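You operate a simulated robot arm through the tools that you are given. There is no shell and no other tool. Be economical: measure what you need, move in short steps, check, and stop when the job is done.

You run a simulated robot arm. Do the job below in one go: nothing can be reset, and whatever is moved stays where it is left.

Task
Lift the bean bin lid open.
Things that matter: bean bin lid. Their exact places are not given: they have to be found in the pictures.

The check looks at the end state, three seconds after you hand in, the way a careful person would. Anything else that was tipped, shoved, dropped, spilled or broken makes it a failure. Lids that push on must go on centred and level and be pressed home; caps that screw on are set level and turned clockwise until they are tight.

Robot
A 6-joint arm with a two-finger parallel gripper on a trunk, on a base that drives. Base frame: it is fixed to the floor where the robot stands at the start and does not move with it; the origin is under the middle of the robot, x ahead of it, y to its left, z up. Units: mm, rad, N and s.
It reaches about 827 mm from its shoulder. Its first joint turns from -2.897 to 2.897 rad. Places, roughly: bean bin lid [800, 0, 1300]. Payload 4.1 kg.
The TCP is the grasp point between the finger pads, 23 mm short of the fingertips. In the tool frame z runs along the fingers and y along their closing line. Largest opening 94 mm; finger width 38, thickness 10; the body of the gripper, 54 by 96 mm, starts 39 mm behind the TCP.
Orientation is told as [roll, pitch, yaw] about the base's x, y, z axes, in that order, counted from this pose: with the fingers straight down and closing along the base's y, the tool's x points along the base's -x, its y along +y and its z along -z.

Tools
- The arm moves only by the tool arm_command. Its argument "commands" is a list of rows, each a list of 7 numbers: the shift along the tool's x, y, z in m, then the turn, a rotation vector about the tool's x, y, z in rad, then the closure in counts, from 0 (fully open) to 255 (shut). In form: [[x, y, z, ax, ay, az, jaw], ...]. A call has 1 to 8 rows; each row is the pose to reach, as a shift and turn from the pose commanded when the call began, along the tool's axes at that moment. Rows are played at 5 a second. More than 50 mm and 0.15 rad between two rows, or a gripper value outside its range, and nothing of the call is played. Where a pose cannot be reached the arm comes as near as it can. A force on the tool above 40 N (or 10 N above the force at the start of the call, whichever is more), or a blocked arm, ends the call early, and 0.2 s more pass. The fingers move at their own pace (about 45 mm/s each) and stop on an object; they squeeze with about 30 N. The grip force told is the motor's: it shows also when the fingers shut on nothing. Time passes only in rows, and 0.2 s behind the last, so rows that repeat a pose let the fingers close. It gives the time, the measured TCP pose, the force on the tool (base axes), the opening and the grip force at its end, in the units of the frame above (readings bear some noise), and new pictures: "show" is both (left out), scene, wrist or none.
- Cameras (640 x 400 px; columns grow to the right, rows downward): "scene" is now at [39.9, 145, 1350.2]; the picture's right is [-0.17, -0.98, 0.00], its down [-0.30, 0.05, -0.95] and it looks along [0.94, -0.17, -0.30] (base axes); focal length 288 px, centre (320, 200). "wrist" rides on the gripper at [86, 16, -75] in the tool frame; the picture's right is [-0.18, 0.98, 0.00], its down [-0.58, -0.11, -0.81] and it looks along [-0.79, -0.15, 0.59] (tool axes); focal length 243 px, centre (320, 200).
- move_column(by): slides the trunk up (or, below 0, down) by that many mm; the arm and the scene camera ride with it, the base frame stays. It gives what a move gives, with no picture.
- steer(legs): drives the robot by 1 to 6 legs, each [ahead, turn to the left] in mm and rad, along the robot's own axes; the way and the turn of a leg run together, so that a leg with both is an arc; at most 1500 mm and 3.142 rad a leg. The arm and the cameras ride along, it lands a little off, and it stops where it bumps. It gives what a move gives, and a new picture of the scene camera.
- turn_head(pan, tilt): turns the head with the scene camera to pan (to the left, within 2.705 rad either way) and tilt (down, from -0.506 to 1.204), counted from straight ahead of the robot. It gives what a move gives, and a new picture of the scene camera.
- probe_pixels(camera, pixels): for up to 12 pixels [column, row] of the newest picture of that camera ("zoom" is the newest enlarged one), the place [x, y, z] in the base frame of the surface seen there, good to about 2 mm, but the place of the scene camera against the robot may be out by one fixed shift of up to 12 mm in any direction. The clock stands still meanwhile.
- close_up(camera, box): a new picture of the part [left, top, right, bottom] of that camera's present view, enlarged. The clock stands still meanwhile.
- close_job(): hands the job in; it is judged then, once.

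Keep the steps short. Do not move on a guess: measure, check each grasp and each placing, and mend mistakes. In all there are 80 turns and 170 pictures (those below and enlarged ones count). Leave the gripper open and the arm clear of the work at the hand-in unless told otherwise, and finish with a single line.

The tools are called after "Call:" as name(argument=value, ...) on one line, values as JSON. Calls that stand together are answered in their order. arm_command: Moves the arm, as the interface text tells. Its arguments: {"type":"object","properties":{"commands":{"type":"array","items":{"type":"array","items":{"type":"number"}}},"show":{"type":"string","enum":["both","scene","wrist","none"]}},"required":["commands"]} The other tools are called the same way: move_column (by) slides the trunk up or down; steer (legs) drives the base; turn_head (pan, tilt) turns the head that bears the scene camera; probe_pixels (camera, pixels) gives the place of the surface under pixels of a picture; close_up (camera, box) takes an enlarged picture of a part of a camera's view; close_job () hands the job in.

At the start:

```text
time_s: 0.0
eef_pos: [475.2, 139.6, 999.9]
tcp_rot: [0.0, 0.0, -0.001]
force: [-1.1, 0.5, 0.4]
opening: 93.6
gripper_force: 0.1
trunk travel left (down, up): [-275.0, 315.0]
robot x, y, heading: [-0.8, 0.3, -0.0]
head pan, tilt: [-0.176, 0.305]
```

scene: 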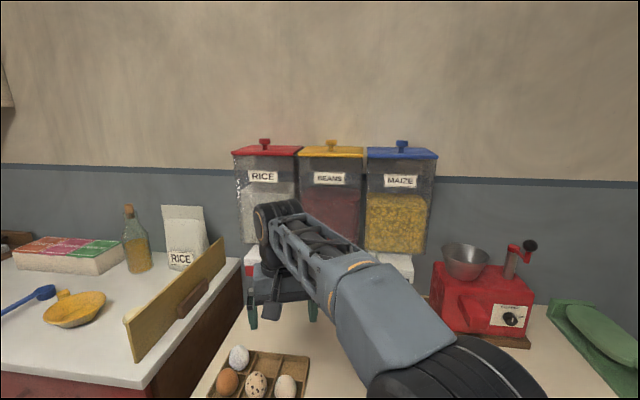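
wrist: 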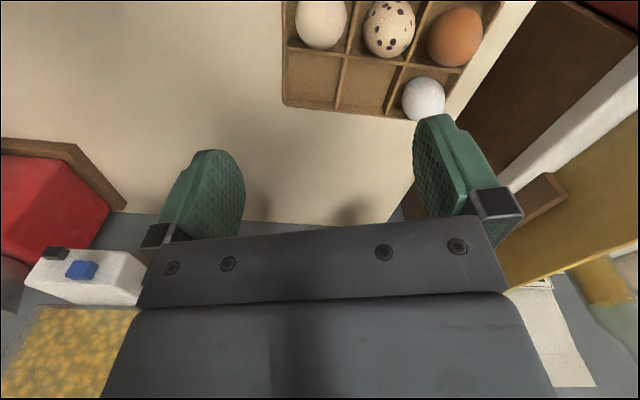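

The yellow lid in the middle, labelled BEANS, has a knob at about (332,146). I'll enlarge that area and measure it.

Call:
close_up(camera="scene", box=[220, 125, 450, 269])

Call:
probe_pixels(camera="scene", pixels=[[332, 143], [332, 150], [302, 155], [362, 156], [312, 147], [352, 147], [332, 178], [332, 154], [265, 141], [402, 143], [265, 155], [402, 156]])

```text
2.78 times, centred on (335, 197) of scene
```

zoom: 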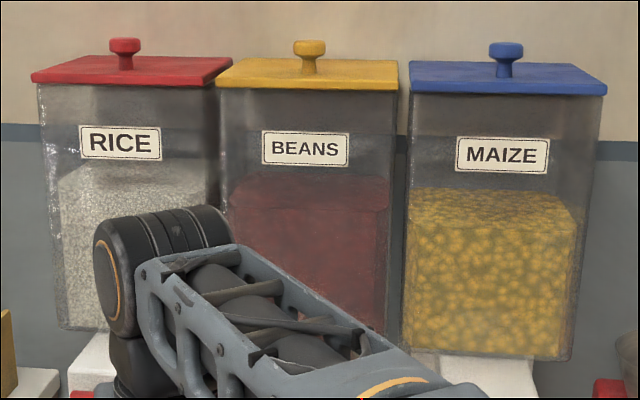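

```text
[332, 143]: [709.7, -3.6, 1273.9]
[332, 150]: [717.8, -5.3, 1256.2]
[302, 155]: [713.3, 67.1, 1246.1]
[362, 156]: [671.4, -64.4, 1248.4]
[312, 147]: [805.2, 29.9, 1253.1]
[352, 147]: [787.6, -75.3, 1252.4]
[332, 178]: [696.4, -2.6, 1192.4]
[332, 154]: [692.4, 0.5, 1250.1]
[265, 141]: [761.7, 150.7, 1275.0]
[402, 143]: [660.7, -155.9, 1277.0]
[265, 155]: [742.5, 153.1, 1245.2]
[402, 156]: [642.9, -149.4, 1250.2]
```

The bins stand in a slanted row, and the yellow knob is near [713, -4, 1265]. I'll raise the trunk so I can see the lids from above and get the arm above them.

Call:
move_column(by=300)

Call:
turn_head(pan=-0.176, tilt=0.5)

```text
time_s: 3.0
eef_pos: [475.7, 138.2, 1300.0]
tcp_rot: [-0.001, 0.0, 0.001]
force: [1.0, -0.2, -0.3]
opening: 93.9
gripper_force: 0.1
trunk travel left (down, up): [-575.0, 15.0]
robot x, y, heading: [-0.1, 3.2, 0.002]
head pan, tilt: [-0.176, 0.305]
```

```text
time_s: 3.7
eef_pos: [477.2, 138.7, 1299.8]
tcp_rot: [0.0, -0.001, -0.001]
force: [0.5, 0.3, 0.8]
opening: 94.0
gripper_force: 0.1
trunk travel left (down, up): [-575.0, 15.0]
robot x, y, heading: [1.9, 0.1, -0.005]
head pan, tilt: [-0.176, 0.499]
```

scene: 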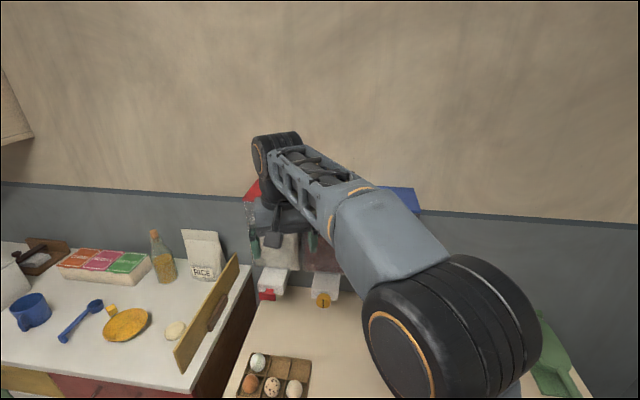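

The arm hides the lid. I'll move it left and up to clear the view.

Call:
arm_command(commands=[[0, 0, -0.05, 0, 0, 0, 0], [0, 0.04, -0.08, 0, 0, 0, 0], [0, 0.085, -0.1, 0, 0, 0, 0], [0, 0.13, -0.11, 0, 0, 0, 0], [0, 0.175, -0.12, 0, 0, 0, 0], [0, 0.22, -0.12, 0, 0, 0, 0]])

```text
time_s: 5.1
eef_pos: [448.2, 315.6, 1377.2]
tcp_rot: [0.002, -0.002, 0.0]
force: [-0.8, -0.4, 0.7]
opening: 93.9
gripper_force: 0.1
out of reach, approached as far as the arm can: row 4, 5, 6
trunk travel left (down, up): [-575.0, 15.0]
robot x, y, heading: [4.5, 2.9, 0.001]
head pan, tilt: [-0.176, 0.499]
```

scene: 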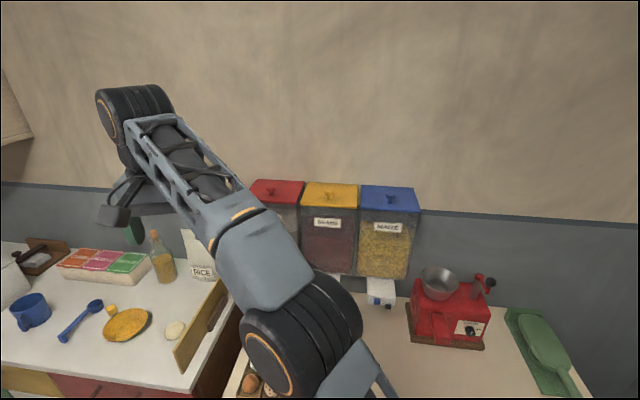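
wrist: 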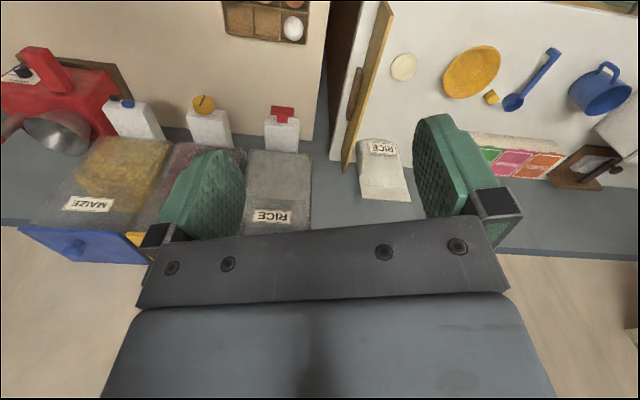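

The lids are in view now. I'll enlarge them and measure.

Call:
close_up(camera="scene", box=[270, 170, 398, 250])

```text
5.00 times, centred on (334, 210) of scene
```

zoom: 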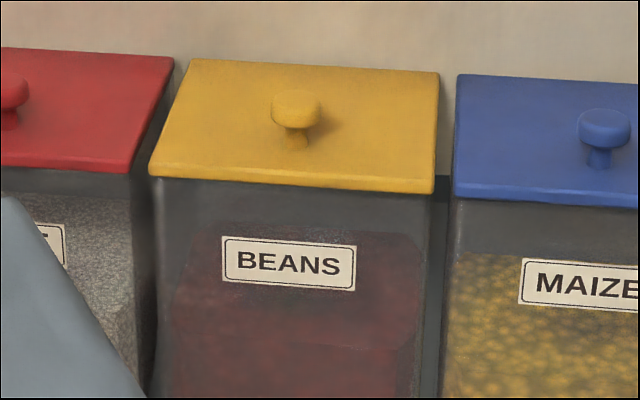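

Call:
probe_pixels(camera="zoom", pixels=[[296, 98], [275, 104], [318, 104], [296, 140], [155, 172], [430, 188], [195, 64], [434, 76], [292, 178], [296, 120], [320, 68], [240, 120]])

```text
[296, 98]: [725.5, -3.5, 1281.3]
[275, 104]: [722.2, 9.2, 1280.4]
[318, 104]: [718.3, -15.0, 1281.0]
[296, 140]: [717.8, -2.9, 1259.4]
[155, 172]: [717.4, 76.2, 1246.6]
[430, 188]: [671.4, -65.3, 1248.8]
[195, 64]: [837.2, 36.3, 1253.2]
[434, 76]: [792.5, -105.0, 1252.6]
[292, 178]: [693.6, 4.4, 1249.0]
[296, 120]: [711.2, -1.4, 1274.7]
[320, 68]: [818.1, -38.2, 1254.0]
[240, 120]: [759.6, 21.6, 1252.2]
```

The lid's front edge is centred near (694,4) and its back edge near (815,-35). The knob is at (723,-4), with its top at z≈1281. Next I'll measure the wall behind the bins and the table's front edge, then look down to see how far I can drive forward.

Call:
probe_pixels(camera="scene", pixels=[[340, 170], [340, 100], [270, 165], [405, 180], [400, 320], [420, 390]])

Call:
turn_head(pan=-0.3, tilt=1.1)

```text
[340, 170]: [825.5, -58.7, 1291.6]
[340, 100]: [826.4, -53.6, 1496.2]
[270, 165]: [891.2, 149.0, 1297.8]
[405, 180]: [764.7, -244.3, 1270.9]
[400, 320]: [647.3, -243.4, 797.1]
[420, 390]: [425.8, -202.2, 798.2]
```

```text
time_s: 6.1
eef_pos: [448.9, 316.8, 1376.8]
tcp_rot: [0.0, -0.002, 0.001]
force: [-0.8, -0.1, -0.7]
opening: 94.0
gripper_force: 0.0
trunk travel left (down, up): [-575.0, 15.0]
robot x, y, heading: [-0.9, -1.3, -0.002]
head pan, tilt: [-0.3, 1.1]
```

scene: 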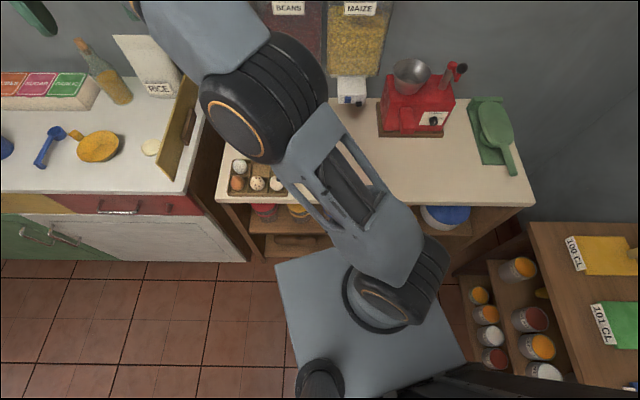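

The wall is only about 17 mm behind the hinge, so the knob will limit the opening to roughly 80°. I'll check how much room the base has ahead of it.

Call:
probe_pixels(camera="scene", pixels=[[275, 200], [520, 206], [278, 266], [355, 250], [425, 242], [365, 310], [265, 250], [240, 180]])

```text
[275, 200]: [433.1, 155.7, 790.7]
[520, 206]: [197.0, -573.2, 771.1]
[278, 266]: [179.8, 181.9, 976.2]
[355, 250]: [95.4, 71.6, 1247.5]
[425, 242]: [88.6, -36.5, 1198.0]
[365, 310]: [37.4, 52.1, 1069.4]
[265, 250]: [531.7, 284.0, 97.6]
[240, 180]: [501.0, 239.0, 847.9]
```

The table edge and the wall both run at about -0.32 rad. I'll shift the base left and face the bins squarely, keeping clear of the table.

Call:
steer(legs=[[0, 1.0], [200, 0], [0, -1.315]])

Call:
turn_head(pan=0.0, tilt=1.1)

```text
time_s: 12.2
eef_pos: [444.3, 600.6, 1376.7]
tcp_rot: [0.003, -0.003, 0.284]
force: [-0.6, 1.3, -0.2]
opening: 94.2
gripper_force: 0.0
trunk travel left (down, up): [-575.0, 15.0]
robot x, y, heading: [98.8, 189.0, 0.311]
head pan, tilt: [-0.3, 1.1]
stopped in leg 3: the robot was blocked; the commanded pose is now the measured one
```

scene: 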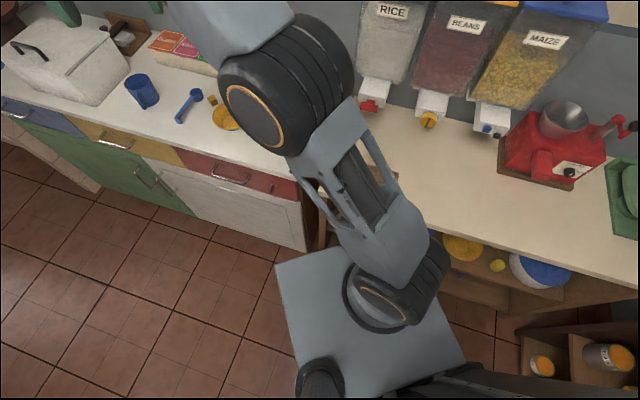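

```text
time_s: 13.0
eef_pos: [443.7, 602.2, 1377.6]
tcp_rot: [-0.001, -0.002, 0.283]
force: [0.0, 0.2, -0.1]
opening: 94.2
gripper_force: 0.1
trunk travel left (down, up): [-575.0, 15.0]
robot x, y, heading: [97.9, 190.1, 0.313]
head pan, tilt: [0.0, 1.1]
```

scene: 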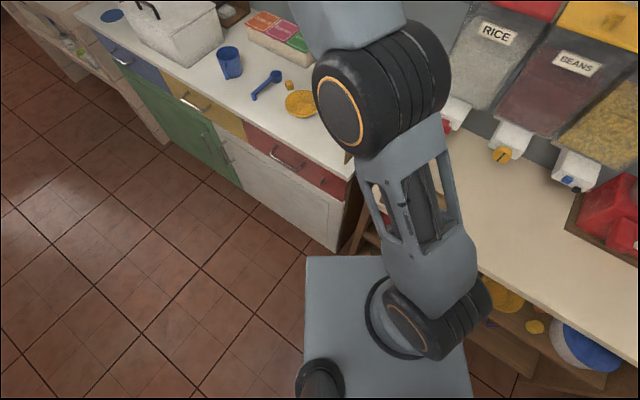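

The base touched something while turning. I'll back off 80 mm, finish turning to -0.315 and look again.

Call:
steer(legs=[[-80, 0], [0, -0.626]])

```text
time_s: 15.7
eef_pos: [540.9, 298.3, 1376.4]
tcp_rot: [0.002, -0.001, -0.332]
force: [-1.1, -0.8, 0.1]
opening: 94.1
gripper_force: 0.0
trunk travel left (down, up): [-575.0, 15.0]
robot x, y, heading: [21.5, 160.2, -0.302]
head pan, tilt: [0.0, 1.1]
```

scene: 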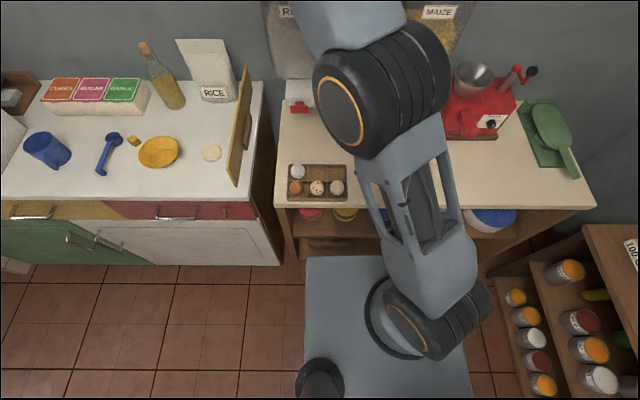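

The base is squared up now. I'll drive ahead 90 mm, which should still leave room before the table.

Call:
steer(legs=[[90, 0]])

Call:
turn_head(pan=-0.05, tilt=0.55)

```text
time_s: 16.8
eef_pos: [628.7, 271.3, 1374.5]
tcp_rot: [-0.001, 0.001, -0.335]
force: [1.2, -1.4, 0.5]
opening: 94.0
gripper_force: 0.0
trunk travel left (down, up): [-575.0, 15.0]
robot x, y, heading: [103.5, 134.6, -0.305]
head pan, tilt: [0.0, 1.1]
```

scene: 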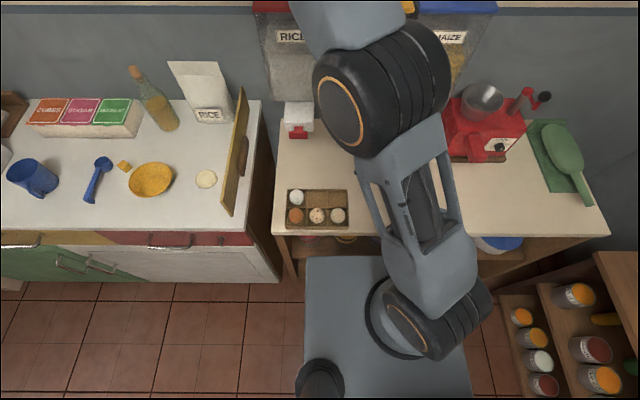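

```text
time_s: 17.8
eef_pos: [627.1, 271.0, 1376.5]
tcp_rot: [0.0, -0.002, -0.332]
force: [-0.6, -0.7, 0.5]
opening: 93.9
gripper_force: 0.0
trunk travel left (down, up): [-575.0, 15.0]
robot x, y, heading: [102.9, 133.1, -0.307]
head pan, tilt: [-0.051, 0.55]
```

scene: 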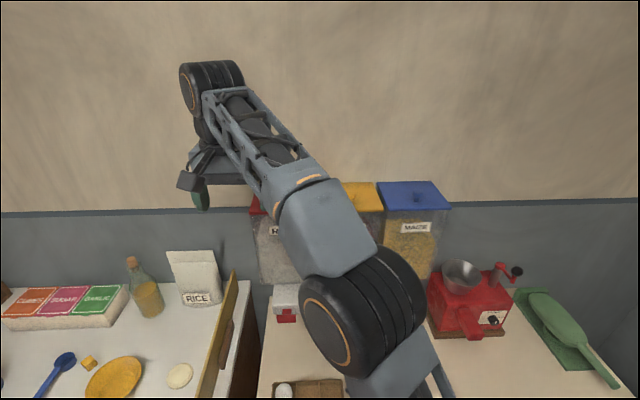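

The jaws should close parallel to the hinge, at yaw about -0.314. I'll slide right to line up with the knob, staying high, and tilt the fingers 0.6 rad forward to gain reach.

Call:
arm_command(commands=[[-0.005, -0.029, 0, 0, -0.075, 0, 0], [-0.01, -0.058, 0, 0, -0.15, 0, 0], [-0.02, -0.087, 0, 0, -0.225, 0, 0], [-0.03, -0.116, 0, 0, -0.3, 0, 0], [-0.04, -0.145, 0, 0, -0.375, 0, 0], [-0.05, -0.174, 0, 0, -0.45, 0, 0], [-0.06, -0.203, 0, 0, -0.525, 0, 0], [-0.07, -0.232, 0, 0, -0.6, 0, 0]])

```text
time_s: 19.6
eef_pos: [615.9, 29.4, 1374.3]
tcp_rot: [0.001, -0.603, -0.333]
force: [0.2, 0.1, -1.1]
opening: 94.0
gripper_force: 0.1
trunk travel left (down, up): [-575.0, 15.0]
robot x, y, heading: [105.9, 134.9, -0.31]
head pan, tilt: [-0.051, 0.55]
```

scene: 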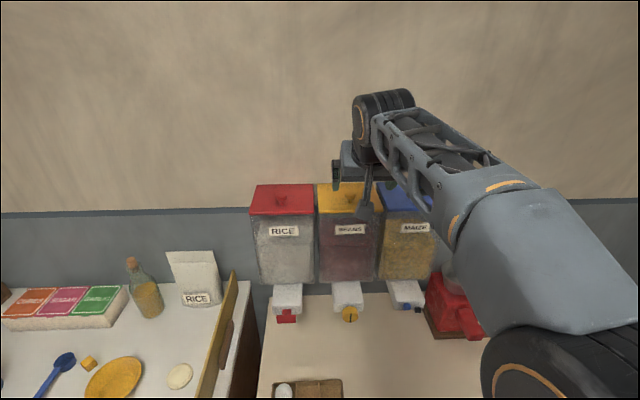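
wrist: 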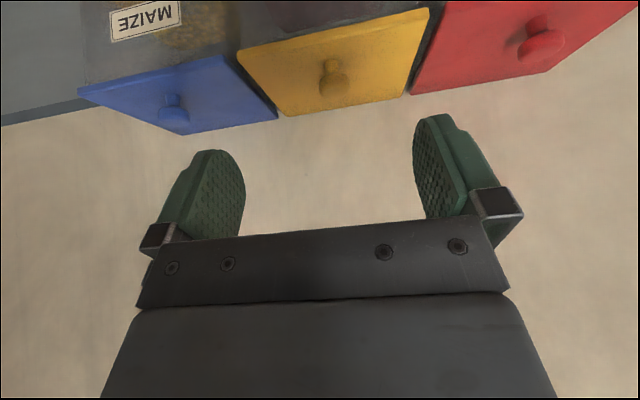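

The pose was reached. The wrist picture shows the yellow lid and its knob at about (333,75). I'll measure those with the wrist camera.

Call:
close_up(camera="wrist", box=[225, 0, 449, 140])

Call:
probe_pixels(camera="wrist", pixels=[[333, 88], [322, 82], [344, 82], [333, 78], [330, 65], [240, 55], [424, 12], [283, 112], [402, 92], [300, 70], [335, 35], [290, 100]])

```text
2.86 times, centred on (337, 70) of wrist
```

zoom: 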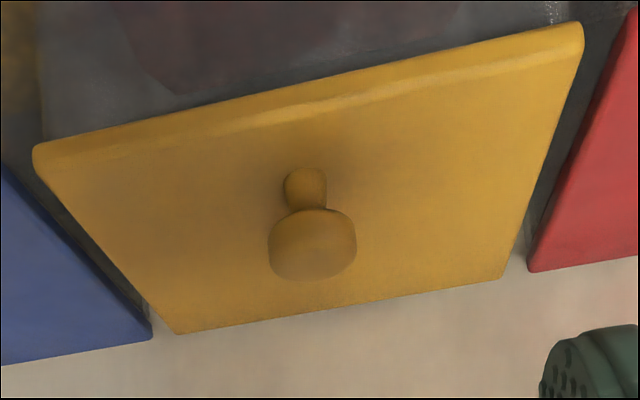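

```text
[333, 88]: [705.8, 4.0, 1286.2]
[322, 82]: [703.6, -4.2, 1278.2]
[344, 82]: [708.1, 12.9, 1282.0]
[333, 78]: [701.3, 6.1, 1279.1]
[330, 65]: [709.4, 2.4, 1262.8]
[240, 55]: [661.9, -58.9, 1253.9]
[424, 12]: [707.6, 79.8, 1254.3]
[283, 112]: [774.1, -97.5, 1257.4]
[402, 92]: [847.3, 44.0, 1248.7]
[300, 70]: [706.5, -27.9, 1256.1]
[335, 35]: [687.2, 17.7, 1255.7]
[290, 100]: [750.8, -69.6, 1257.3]
```

Call:
probe_pixels(camera="zoom", pixels=[[313, 230], [275, 235], [350, 235], [313, 250], [313, 272], [304, 180], [304, 195], [45, 150], [572, 35], [182, 325], [495, 272], [340, 296]])

```text
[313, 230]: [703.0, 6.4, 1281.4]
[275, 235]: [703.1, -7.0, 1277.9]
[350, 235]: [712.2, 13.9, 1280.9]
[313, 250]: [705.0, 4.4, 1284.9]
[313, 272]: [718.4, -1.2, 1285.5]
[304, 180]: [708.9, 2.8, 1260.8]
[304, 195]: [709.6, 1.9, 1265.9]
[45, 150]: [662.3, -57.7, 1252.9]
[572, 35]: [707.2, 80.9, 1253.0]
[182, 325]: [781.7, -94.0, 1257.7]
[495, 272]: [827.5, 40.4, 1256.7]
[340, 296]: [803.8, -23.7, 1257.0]
```

By the wrist camera the knob's centre is at about (714, 2, 1279), the lid top is at z 1256, and the hinge is near (804,-27). I'll approach along the fingers to about 50 mm short and check.

Call:
arm_command(commands=[[-0.015, 0.003, 0.02, -0.005, 0, -0.008, 0], [-0.0298, 0.0063, 0.045, -0.0108, 0, -0.0157, 0], [-0.0298, 0.0063, 0.075, -0.0108, 0, -0.0157, 0], [-0.0298, 0.0063, 0.075, -0.0108, 0, -0.0157, 0]])

```text
time_s: 20.6
eef_pos: [682.0, 15.4, 1332.0]
tcp_rot: [0.0, -0.601, -0.316]
force: [-0.7, 0.8, -0.8]
opening: 94.1
gripper_force: 0.2
trunk travel left (down, up): [-575.0, 15.0]
robot x, y, heading: [109.7, 133.6, -0.306]
head pan, tilt: [-0.051, 0.55]
```

scene: 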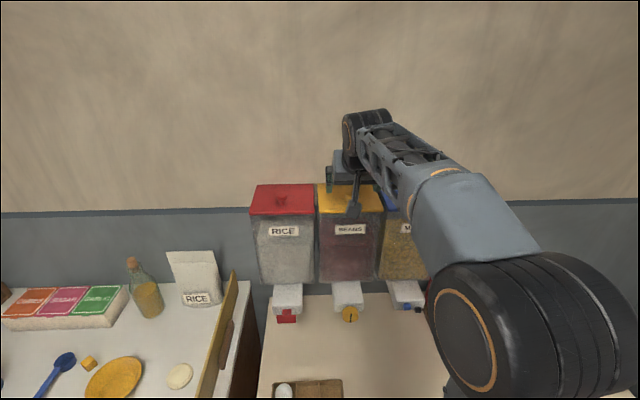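
wrist: 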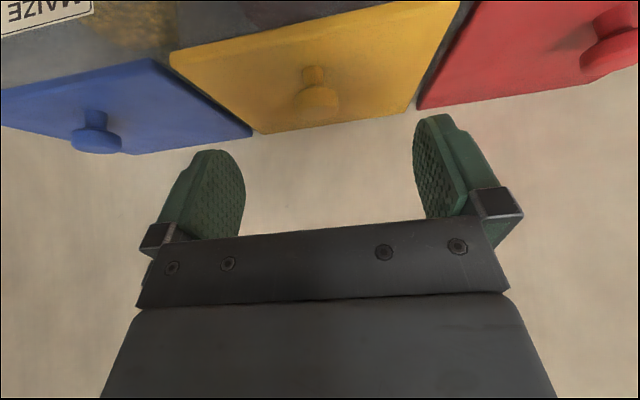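

Call:
probe_pixels(camera="wrist", pixels=[[317, 95], [317, 103], [299, 98], [335, 96], [317, 112], [314, 72], [314, 78], [250, 80], [380, 60]])

```text
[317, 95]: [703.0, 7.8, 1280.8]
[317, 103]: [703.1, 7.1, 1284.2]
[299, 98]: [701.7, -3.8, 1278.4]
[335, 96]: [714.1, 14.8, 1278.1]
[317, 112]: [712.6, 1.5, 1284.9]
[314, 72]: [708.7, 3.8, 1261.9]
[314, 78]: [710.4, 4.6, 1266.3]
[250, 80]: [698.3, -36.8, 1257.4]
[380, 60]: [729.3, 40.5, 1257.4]
```

The readings agree: the knob's mid-line matches the jaws to within 2 mm. I'll go in the last 50 mm with the jaws open.

Call:
arm_command(commands=[[0.001, -0.0015, 0.025, 0, 0, 0, 0], [0.0016, -0.0015, 0.04, 0, 0, 0, 0], [0.0016, -0.0015, 0.05, 0, 0, 0, 0], [0.0016, -0.0015, 0.05, 0, 0, 0, 0]])

```text
time_s: 21.6
eef_pos: [706.7, 4.8, 1290.2]
tcp_rot: [0.002, -0.601, -0.314]
force: [0.1, -0.5, 0.4]
opening: 94.0
gripper_force: 0.2
trunk travel left (down, up): [-575.0, 15.0]
robot x, y, heading: [106.6, 135.2, -0.305]
head pan, tilt: [-0.051, 0.55]
```

scene: 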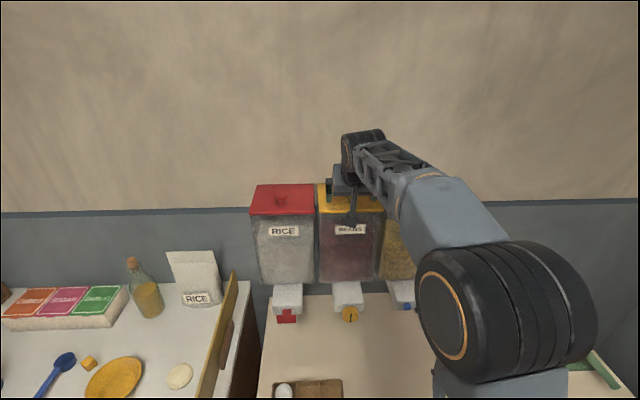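
wrist: 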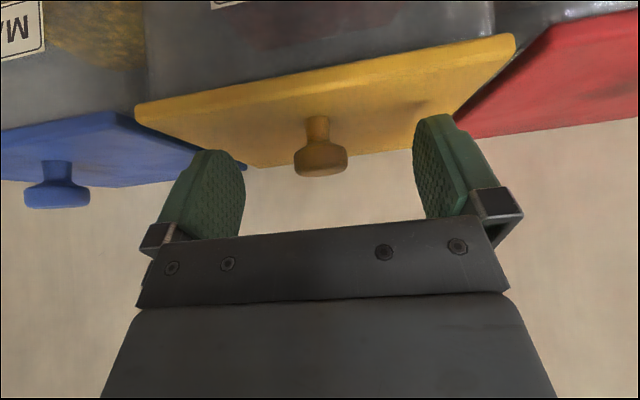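

The knob sits between the fingertips and nothing is touching. Closing the jaws on it.

Call:
arm_command(commands=[[0, 0, 0, 0, 0, 0, 255], [0, 0, 0, 0, 0, 0, 255], [0, 0, 0, 0, 0, 0, 255], [0, 0, 0, 0, 0, 0, 255], [0, 0, 0, 0, 0, 0, 255], [0, 0, 0, 0, 0, 0, 255]], show="wrist")

```text
time_s: 23.0
eef_pos: [706.8, 4.7, 1290.2]
tcp_rot: [0.002, -0.602, -0.316]
force: [-0.5, -0.6, 0.1]
opening: 27.0
gripper_force: 44.7
trunk travel left (down, up): [-575.0, 15.0]
robot x, y, heading: [105.8, 134.3, -0.306]
head pan, tilt: [-0.051, 0.55]
```

wrist: 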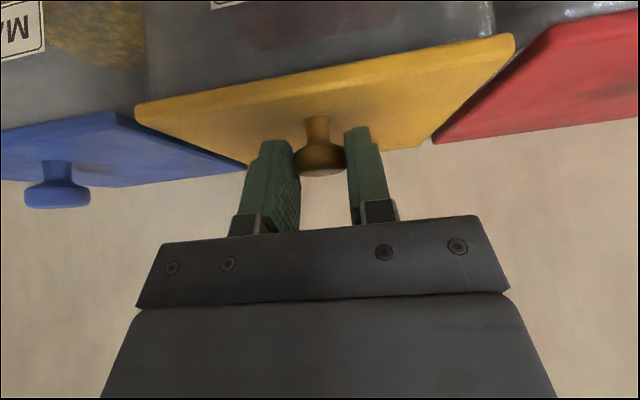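

The jaws are on the knob (opening 27 mm). Next I'll lift it along an arc about the hinge, slowly and only to about 0.3 rad at first, watching the force.

Call:
arm_command(commands=[[-0.004, 0, -0.003, 0, 0, 0, 255], [-0.0079, 0, -0.0059, 0, 0, 0, 255], [-0.012, 0, -0.0085, 0, 0, 0, 255], [-0.0163, 0, -0.011, 0, 0, 0, 255], [-0.0208, 0, -0.0132, 0, 0, 0, 255], [-0.0253, 0, -0.0153, 0, 0, 0, 255], [-0.0253, 0, -0.0153, 0, 0, 0, 255]])

```text
time_s: 24.6
eef_pos: [717.6, 0.3, 1317.6]
tcp_rot: [0.0, -0.603, -0.314]
force: [-12.1, 11.4, -5.1]
opening: 26.7
gripper_force: 44.9
trunk travel left (down, up): [-575.0, 15.0]
robot x, y, heading: [102.9, 134.6, -0.305]
head pan, tilt: [-0.051, 0.55]
```

scene: 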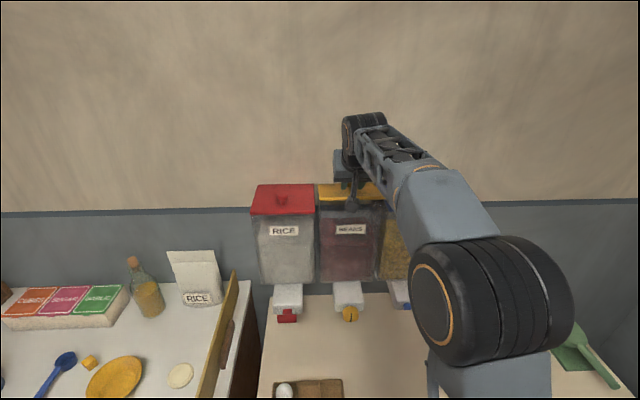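
wrist: 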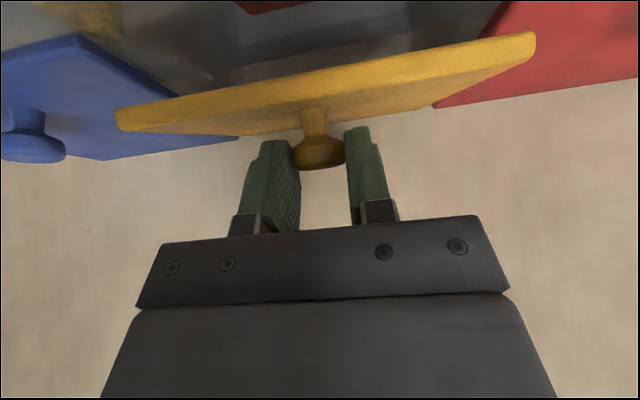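

The lid swings up on its back hinge and the forces are small. I'll continue the arc to about 0.7 rad and ease the tool's tilt back a little.

Call:
arm_command(commands=[[-0.0047, 0, -0.0025, 0, 0.02, 0, 255], [-0.0095, 0, -0.0045, 0, 0.04, 0, 255], [-0.0143, 0, -0.006, 0, 0.06, 0, 255], [-0.0192, 0, -0.0073, 0, 0.08, 0, 255], [-0.0242, 0, -0.0082, 0, 0.1, 0, 255], [-0.0295, 0, -0.0088, 0, 0.12, 0, 255], [-0.0345, 0, -0.0093, 0, 0.135, 0, 255], [-0.0397, 0, -0.0095, 0, 0.15, 0, 255]])

```text
time_s: 26.4
eef_pos: [743.8, -7.9, 1348.5]
tcp_rot: [0.002, -0.456, -0.313]
force: [-13.8, 11.3, 2.6]
opening: 27.1
gripper_force: 44.7
trunk travel left (down, up): [-575.0, 15.0]
robot x, y, heading: [106.6, 132.2, -0.303]
head pan, tilt: [-0.051, 0.55]
```

scene: 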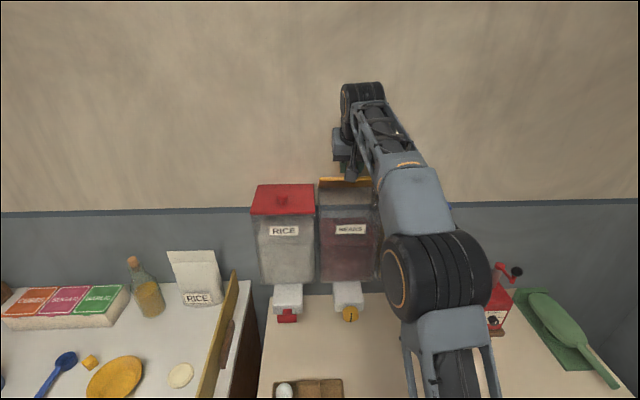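
wrist: 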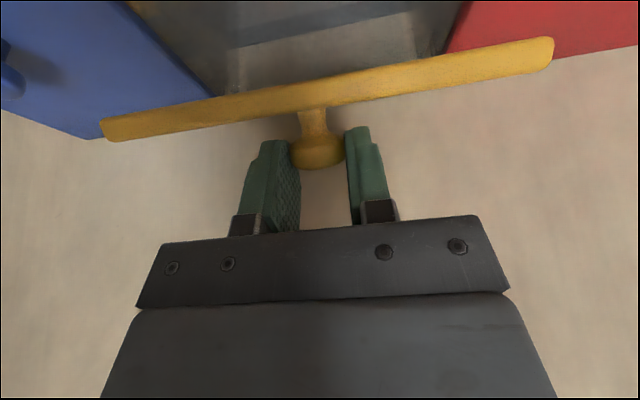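

Still smooth. I'll continue towards about 1.05 rad.

Call:
arm_command(commands=[[-0.0051, 0, -0.0007, 0, 0.015, 0, 255], [-0.0101, 0, -0.0012, 0, 0.03, 0, 255], [-0.0152, 0, -0.0012, 0, 0.045, 0, 255], [-0.0203, 0, -0.001, 0, 0.06, 0, 255], [-0.0254, 0, -0.0006, 0, 0.075, 0, 255], [-0.0307, 0, 0.0, 0, 0.09, 0, 255], [-0.0357, 0, 0.001, 0, 0.1, 0, 255]])

```text
time_s: 28.0
eef_pos: [748.2, -8.2, 1345.0]
tcp_rot: [0.001, -0.355, -0.315]
force: [-2.0, 13.4, 24.1]
opening: 27.0
gripper_force: 45.0
out of reach, approached as far as the arm can: row 3, 4, 5, 6, 7
trunk travel left (down, up): [-575.0, 15.0]
robot x, y, heading: [104.0, 133.6, -0.307]
head pan, tilt: [-0.051, 0.55]
```

scene: 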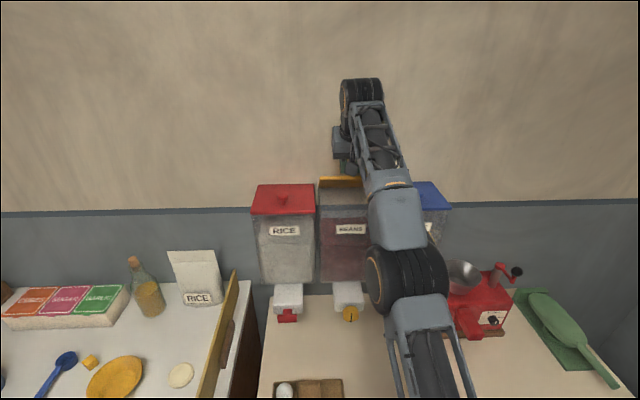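
wrist: 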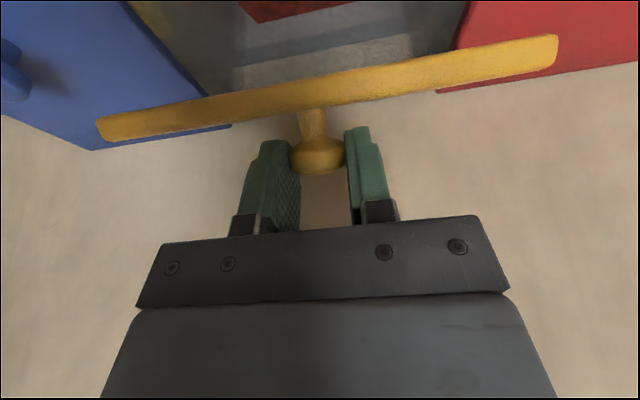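

The arm ran out of reach with the tool this upright; the lid is at about 0.7 rad. I'll lean the tool back around the knob to recover reach.

Call:
arm_command(commands=[[0.0008, 0, -0.0005, 0, -0.065, 0, 255], [0.0017, 0, -0.001, 0, -0.13, 0, 255], [0.0025, 0, -0.001, 0, -0.195, 0, 255], [0.0025, 0, -0.001, 0, -0.195, 0, 255]], show="wrist")

```text
time_s: 29.0
eef_pos: [750.7, -10.4, 1345.1]
tcp_rot: [0.0, -0.555, -0.313]
force: [13.9, 10.8, 8.6]
opening: 27.1
gripper_force: 45.1
out of reach, approached as far as the arm can: row 1, 2, 3
trunk travel left (down, up): [-575.0, 15.0]
robot x, y, heading: [107.3, 136.4, -0.306]
head pan, tilt: [-0.051, 0.55]
```

wrist: 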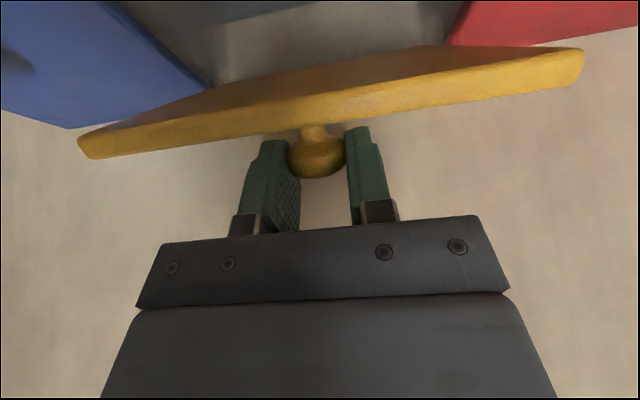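

The lean-back worked; the lid is at about 0.75 rad. Continuing the arc to about 1.05 rad.

Call:
arm_command(commands=[[-0.0049, 0, -0.0013, 0, 0, 0, 255], [-0.0098, 0, -0.0022, 0, 0, 0, 255], [-0.0147, 0, -0.0017, 0, 0, 0, 255], [-0.0196, 0, -0.0007, 0, 0, 0, 255], [-0.0245, 0, 0.0003, 0, 0, 0, 255], [-0.0291, 0, 0.0017, 0, 0, 0, 255], [-0.0291, 0, 0.0017, 0, 0, 0, 255]])

```text
time_s: 30.6
eef_pos: [769.4, -15.7, 1356.5]
tcp_rot: [-0.001, -0.549, -0.315]
force: [-11.6, 16.6, 7.1]
opening: 27.2
gripper_force: 44.8
trunk travel left (down, up): [-575.0, 15.0]
robot x, y, heading: [107.5, 134.0, -0.31]
head pan, tilt: [-0.051, 0.55]
```

scene: 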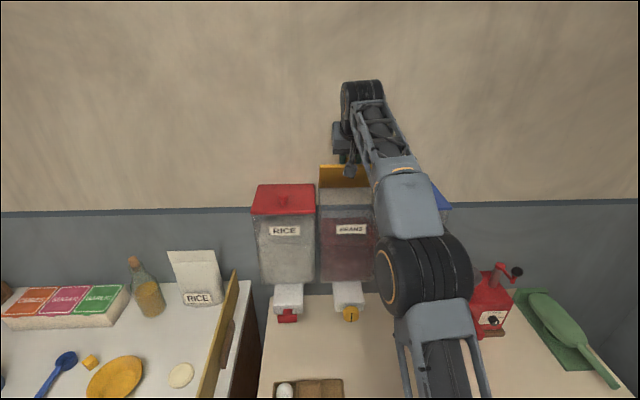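
wrist: 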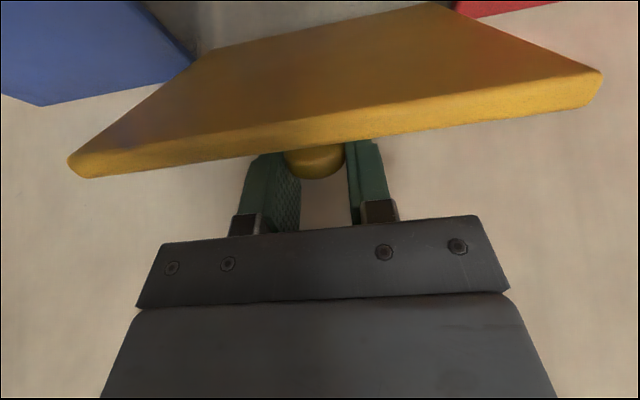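

The lid is at about 1.0 rad (57°). The fingers can't go much further from this side, so I'll loosen the jaws slightly to see whether the hinge holds the lid.

Call:
arm_command(commands=[[0, 0, 0, 0, 0, 0, 150], [0, 0, 0, 0, 0, 0, 150], [0, 0, 0, 0, 0, 0, 150]])

```text
time_s: 31.4
eef_pos: [771.8, -19.2, 1355.8]
tcp_rot: [0.002, -0.548, -0.315]
force: [0.2, 0.6, -0.9]
opening: 38.7
gripper_force: 0.1
trunk travel left (down, up): [-575.0, 15.0]
robot x, y, heading: [99.9, 131.9, -0.301]
head pan, tilt: [-0.051, 0.55]
```

scene: 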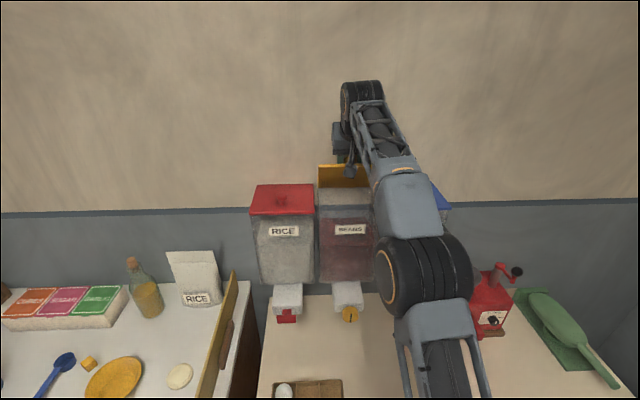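
wrist: 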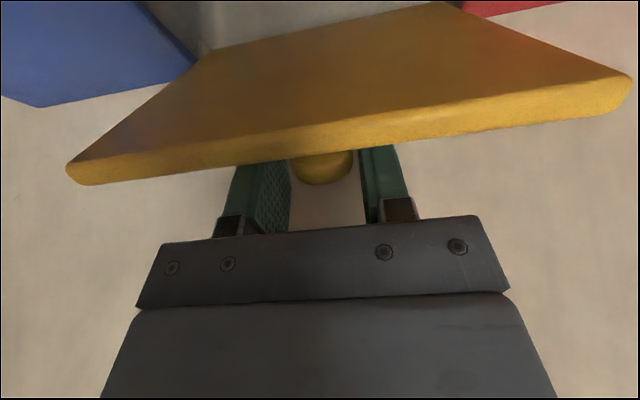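

The lid stays where I left it. I'll open the jaws fully and back out along the fingers, parallel to the lid.

Call:
arm_command(commands=[[0, 0, 0, 0, 0, 0, 80], [0, 0, -0.01, 0, 0, 0, 80], [0, 0, -0.02, 0, 0, 0, 80], [0, 0, -0.03, 0, 0, 0, 80], [0, 0, -0.04, 0, 0, 0, 80]])

```text
time_s: 32.6
eef_pos: [754.0, -12.6, 1389.7]
tcp_rot: [0.001, -0.546, -0.314]
force: [0.1, 0.2, 0.0]
opening: 64.4
gripper_force: 0.0
trunk travel left (down, up): [-575.0, 15.0]
robot x, y, heading: [106.8, 136.2, -0.307]
head pan, tilt: [-0.051, 0.55]
```

scene: 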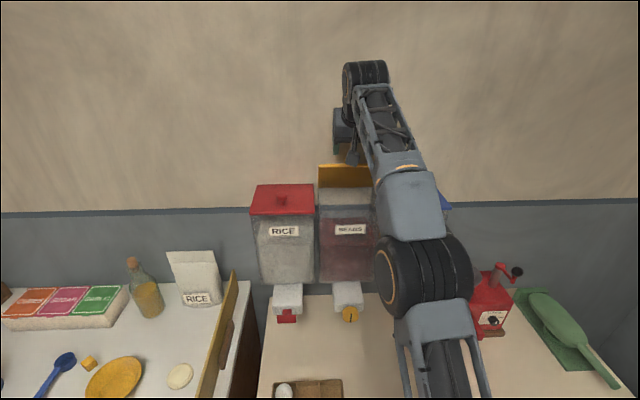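
wrist: 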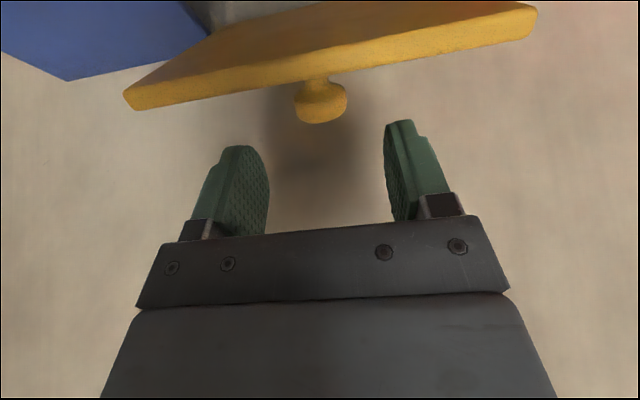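

The lid holds at about 57°. I'll back out further and raise the fingertips so they clear the lid's edge, then come round to the front and push it up the rest of the way.

Call:
arm_command(commands=[[0, 0, -0.015, 0, -0.1, 0, 80], [0, 0, -0.03, 0, -0.2, 0, 80], [0, 0, -0.045, 0, -0.3, 0, 80], [0.01, 0, -0.065, 0, -0.4, 0, 150], [0.02, 0, -0.09, 0, -0.5, 0, 255], [0.03, 0, -0.12, 0, -0.6, 0, 255]])

```text
time_s: 34.0
eef_pos: [667.3, 16.2, 1477.7]
tcp_rot: [0.002, -1.148, -0.318]
force: [-0.2, -0.1, 0.2]
opening: 0.1
gripper_force: 4.6
trunk travel left (down, up): [-575.0, 15.0]
robot x, y, heading: [100.3, 135.2, -0.303]
head pan, tilt: [-0.051, 0.55]
```

scene: 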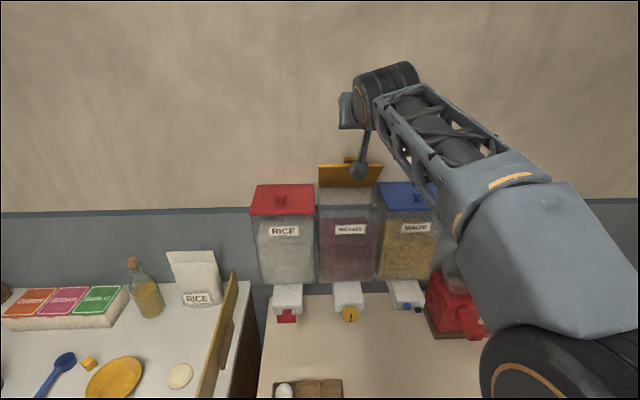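
wrist: 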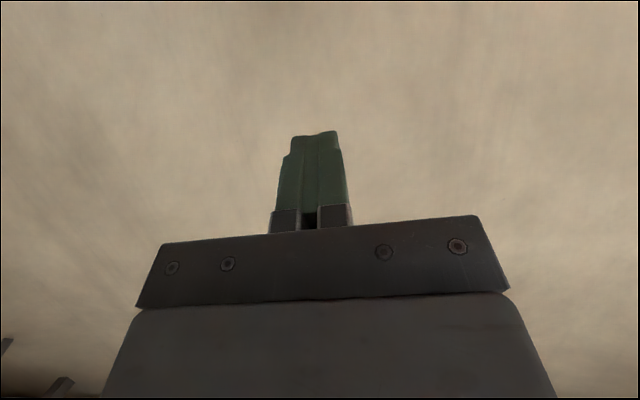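

The lid stays up by itself. I'll lower the closed fingers in front of it to z≈1332, well clear of it.

Call:
arm_command(commands=[[0.0123, 0, -0.0274, 0, 0, 0, 255], [0.05, 0, -0.011, 0, 0, 0, 255], [0.09, 0, 0.007, 0, 0, 0, 255], [0.12, 0, 0.021, 0, 0, 0, 255], [0.1455, 0, 0.0325, 0, 0, 0, 255], [0.1455, 0, 0.0325, 0, 0, 0, 255]])

```text
time_s: 35.4
eef_pos: [638.8, 22.8, 1328.1]
tcp_rot: [0.0, -1.147, -0.317]
force: [0.8, -0.1, -0.3]
opening: 0.0
gripper_force: 30.1
trunk travel left (down, up): [-575.0, 15.0]
robot x, y, heading: [106.9, 137.2, -0.306]
head pan, tilt: [-0.051, 0.55]
```

scene: 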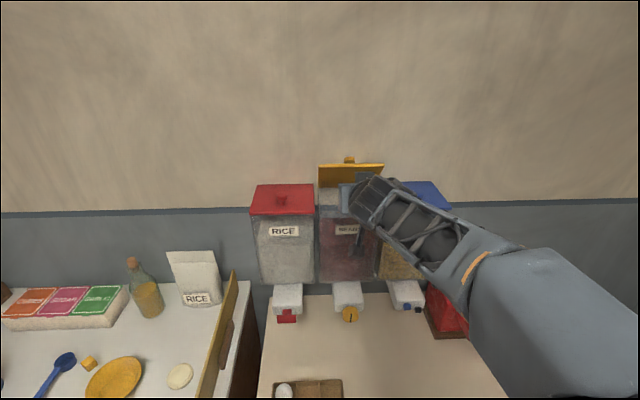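
wrist: 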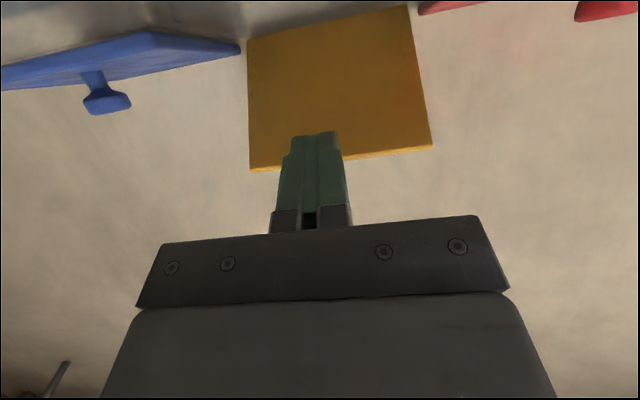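

The wrist camera now looks straight at the lid's underside. I'll measure its tilt and the wall behind it.

Call:
probe_pixels(camera="wrist", pixels=[[330, 40], [360, 80], [370, 140], [262, 160], [420, 140], [260, 50], [400, 20], [480, 140], [480, 80], [230, 140]])

```text
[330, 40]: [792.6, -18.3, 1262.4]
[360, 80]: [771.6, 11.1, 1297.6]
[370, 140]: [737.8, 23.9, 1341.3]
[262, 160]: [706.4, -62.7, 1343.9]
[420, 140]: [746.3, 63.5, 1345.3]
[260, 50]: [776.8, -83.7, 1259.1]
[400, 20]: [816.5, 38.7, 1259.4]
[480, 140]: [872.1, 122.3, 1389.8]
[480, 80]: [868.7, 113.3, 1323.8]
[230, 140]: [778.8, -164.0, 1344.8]
```

The lid stands at about 50°, with its underside edge near s≈690, z≈1346. I'll move the closed fingertips in beneath it and push it up along the arc to about 65°.

Call:
arm_command(commands=[[-0.0128, 0, 0.03, 0, 0, 0, 255], [-0.0257, 0, 0.0597, 0, 0, 0, 255], [-0.034, 0, 0.067, 0, 0, 0, 255], [-0.043, 0, 0.074, 0, 0, 0, 255], [-0.0522, 0, 0.0807, 0, 0, 0, 255], [-0.0522, 0, 0.0807, 0, 0, 0, 255]])

```text
time_s: 36.8
eef_pos: [731.2, -6.1, 1344.3]
tcp_rot: [0.003, -1.147, -0.314]
force: [-0.2, -0.6, 0.6]
opening: 0.1
gripper_force: 30.1
trunk travel left (down, up): [-575.0, 15.0]
robot x, y, heading: [103.2, 133.4, -0.304]
head pan, tilt: [-0.051, 0.55]
```

scene: 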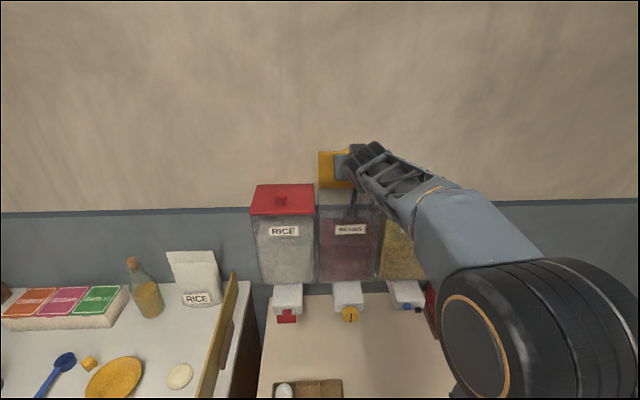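
wrist: 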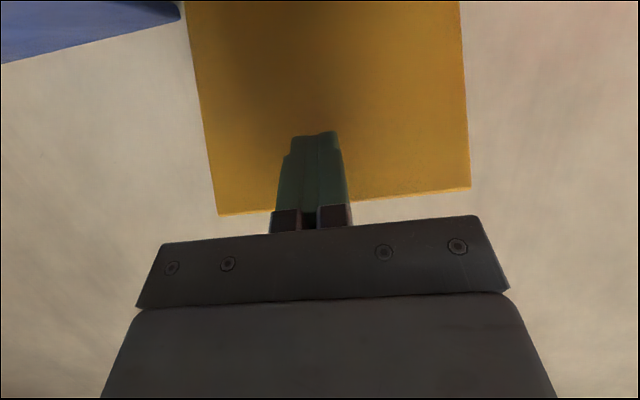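

It moved up with almost no resistance. A last gentle push to about 77°, stopping short of the wall.

Call:
arm_command(commands=[[-0.004, 0, 0.0045, 0, 0, 0, 255], [-0.008, 0, 0.009, 0, 0, 0, 255], [-0.012, 0, 0.0132, 0, 0, 0, 255], [-0.0154, 0, 0.0172, 0, 0, 0, 255], [-0.0154, 0, 0.0172, 0, 0, 0, 255]])

Call:
probe_pixels(camera="wrist", pixels=[[330, 20], [400, 60], [400, 100], [400, 150], [230, 180], [240, 60]])

```text
time_s: 38.0
eef_pos: [748.0, -12.4, 1350.5]
tcp_rot: [0.001, -1.142, -0.316]
force: [-31.7, 11.6, -16.4]
opening: 0.0
gripper_force: 29.9
trunk travel left (down, up): [-575.0, 15.0]
robot x, y, heading: [104.2, 133.3, -0.307]
head pan, tilt: [-0.051, 0.55]
```

scene: 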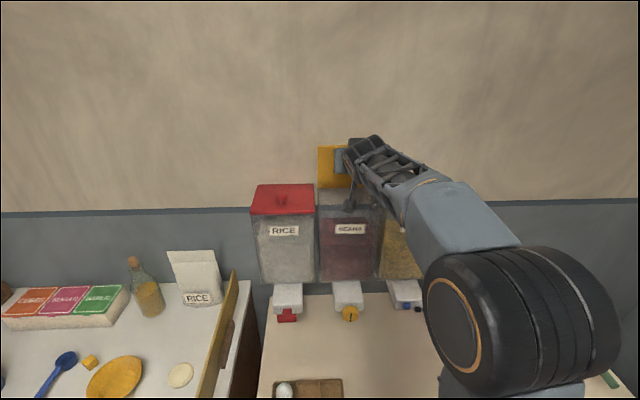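
wrist: 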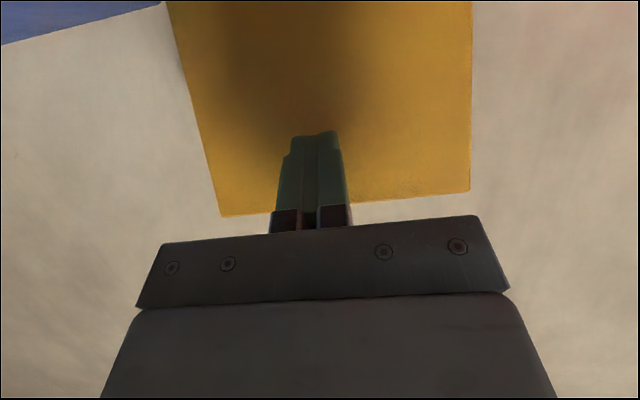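

```text
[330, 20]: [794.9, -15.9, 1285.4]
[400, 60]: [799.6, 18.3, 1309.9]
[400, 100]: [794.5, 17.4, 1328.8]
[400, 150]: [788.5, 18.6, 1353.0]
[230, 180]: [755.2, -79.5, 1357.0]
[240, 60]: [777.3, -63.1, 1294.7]
```

The force rose to about 34 N, so the lid is at its stop (about 76°). I'll pull straight back and watch whether the lid stays.

Call:
arm_command(commands=[[0.004, 0, -0.009, 0, 0, 0, 255], [0.016, 0, -0.036, 0, 0, 0, 255], [0.033, 0, -0.073, 0, 0, 0, 255], [0.049, 0, -0.109, 0, 0, 0, 200], [0.065, 0, -0.145, 0, 0, 0, 100], [0.065, 0, -0.145, 0, 0, 0, 0], [0.065, 0, -0.145, 0, 0, 0, 0], [0.065, 0, -0.145, 0, 0, 0, 0]])

Call:
probe_pixels(camera="wrist", pixels=[[330, 60], [330, 80], [330, 100], [330, 120]])

```text
time_s: 39.8
eef_pos: [597.9, 37.2, 1351.8]
tcp_rot: [0.003, -1.146, -0.316]
force: [0.6, 0.2, 0.9]
opening: 94.2
gripper_force: 0.1
trunk travel left (down, up): [-575.0, 15.0]
robot x, y, heading: [102.9, 135.7, -0.304]
head pan, tilt: [-0.051, 0.55]
```

scene: 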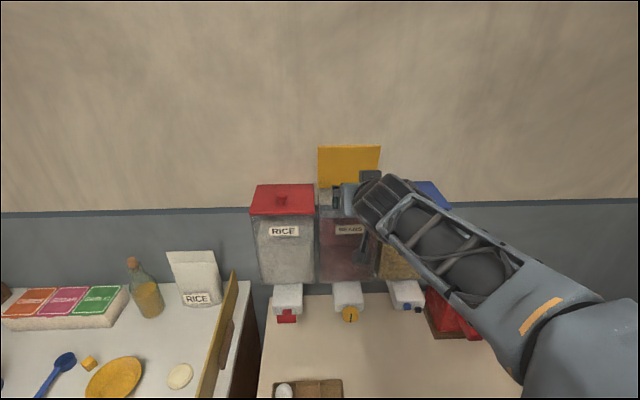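
wrist: 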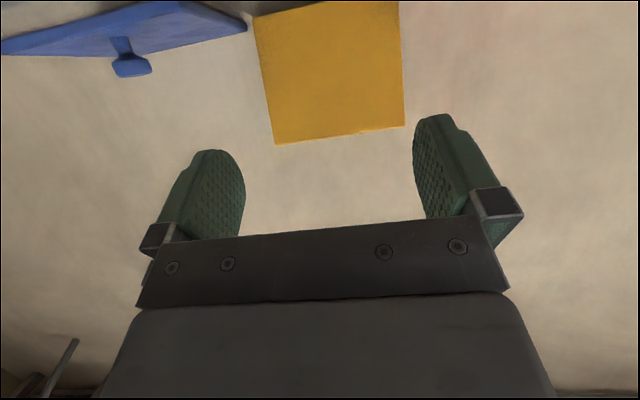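

```text
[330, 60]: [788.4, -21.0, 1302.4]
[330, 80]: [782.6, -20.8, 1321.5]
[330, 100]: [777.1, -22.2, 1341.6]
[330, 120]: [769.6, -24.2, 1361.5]
```

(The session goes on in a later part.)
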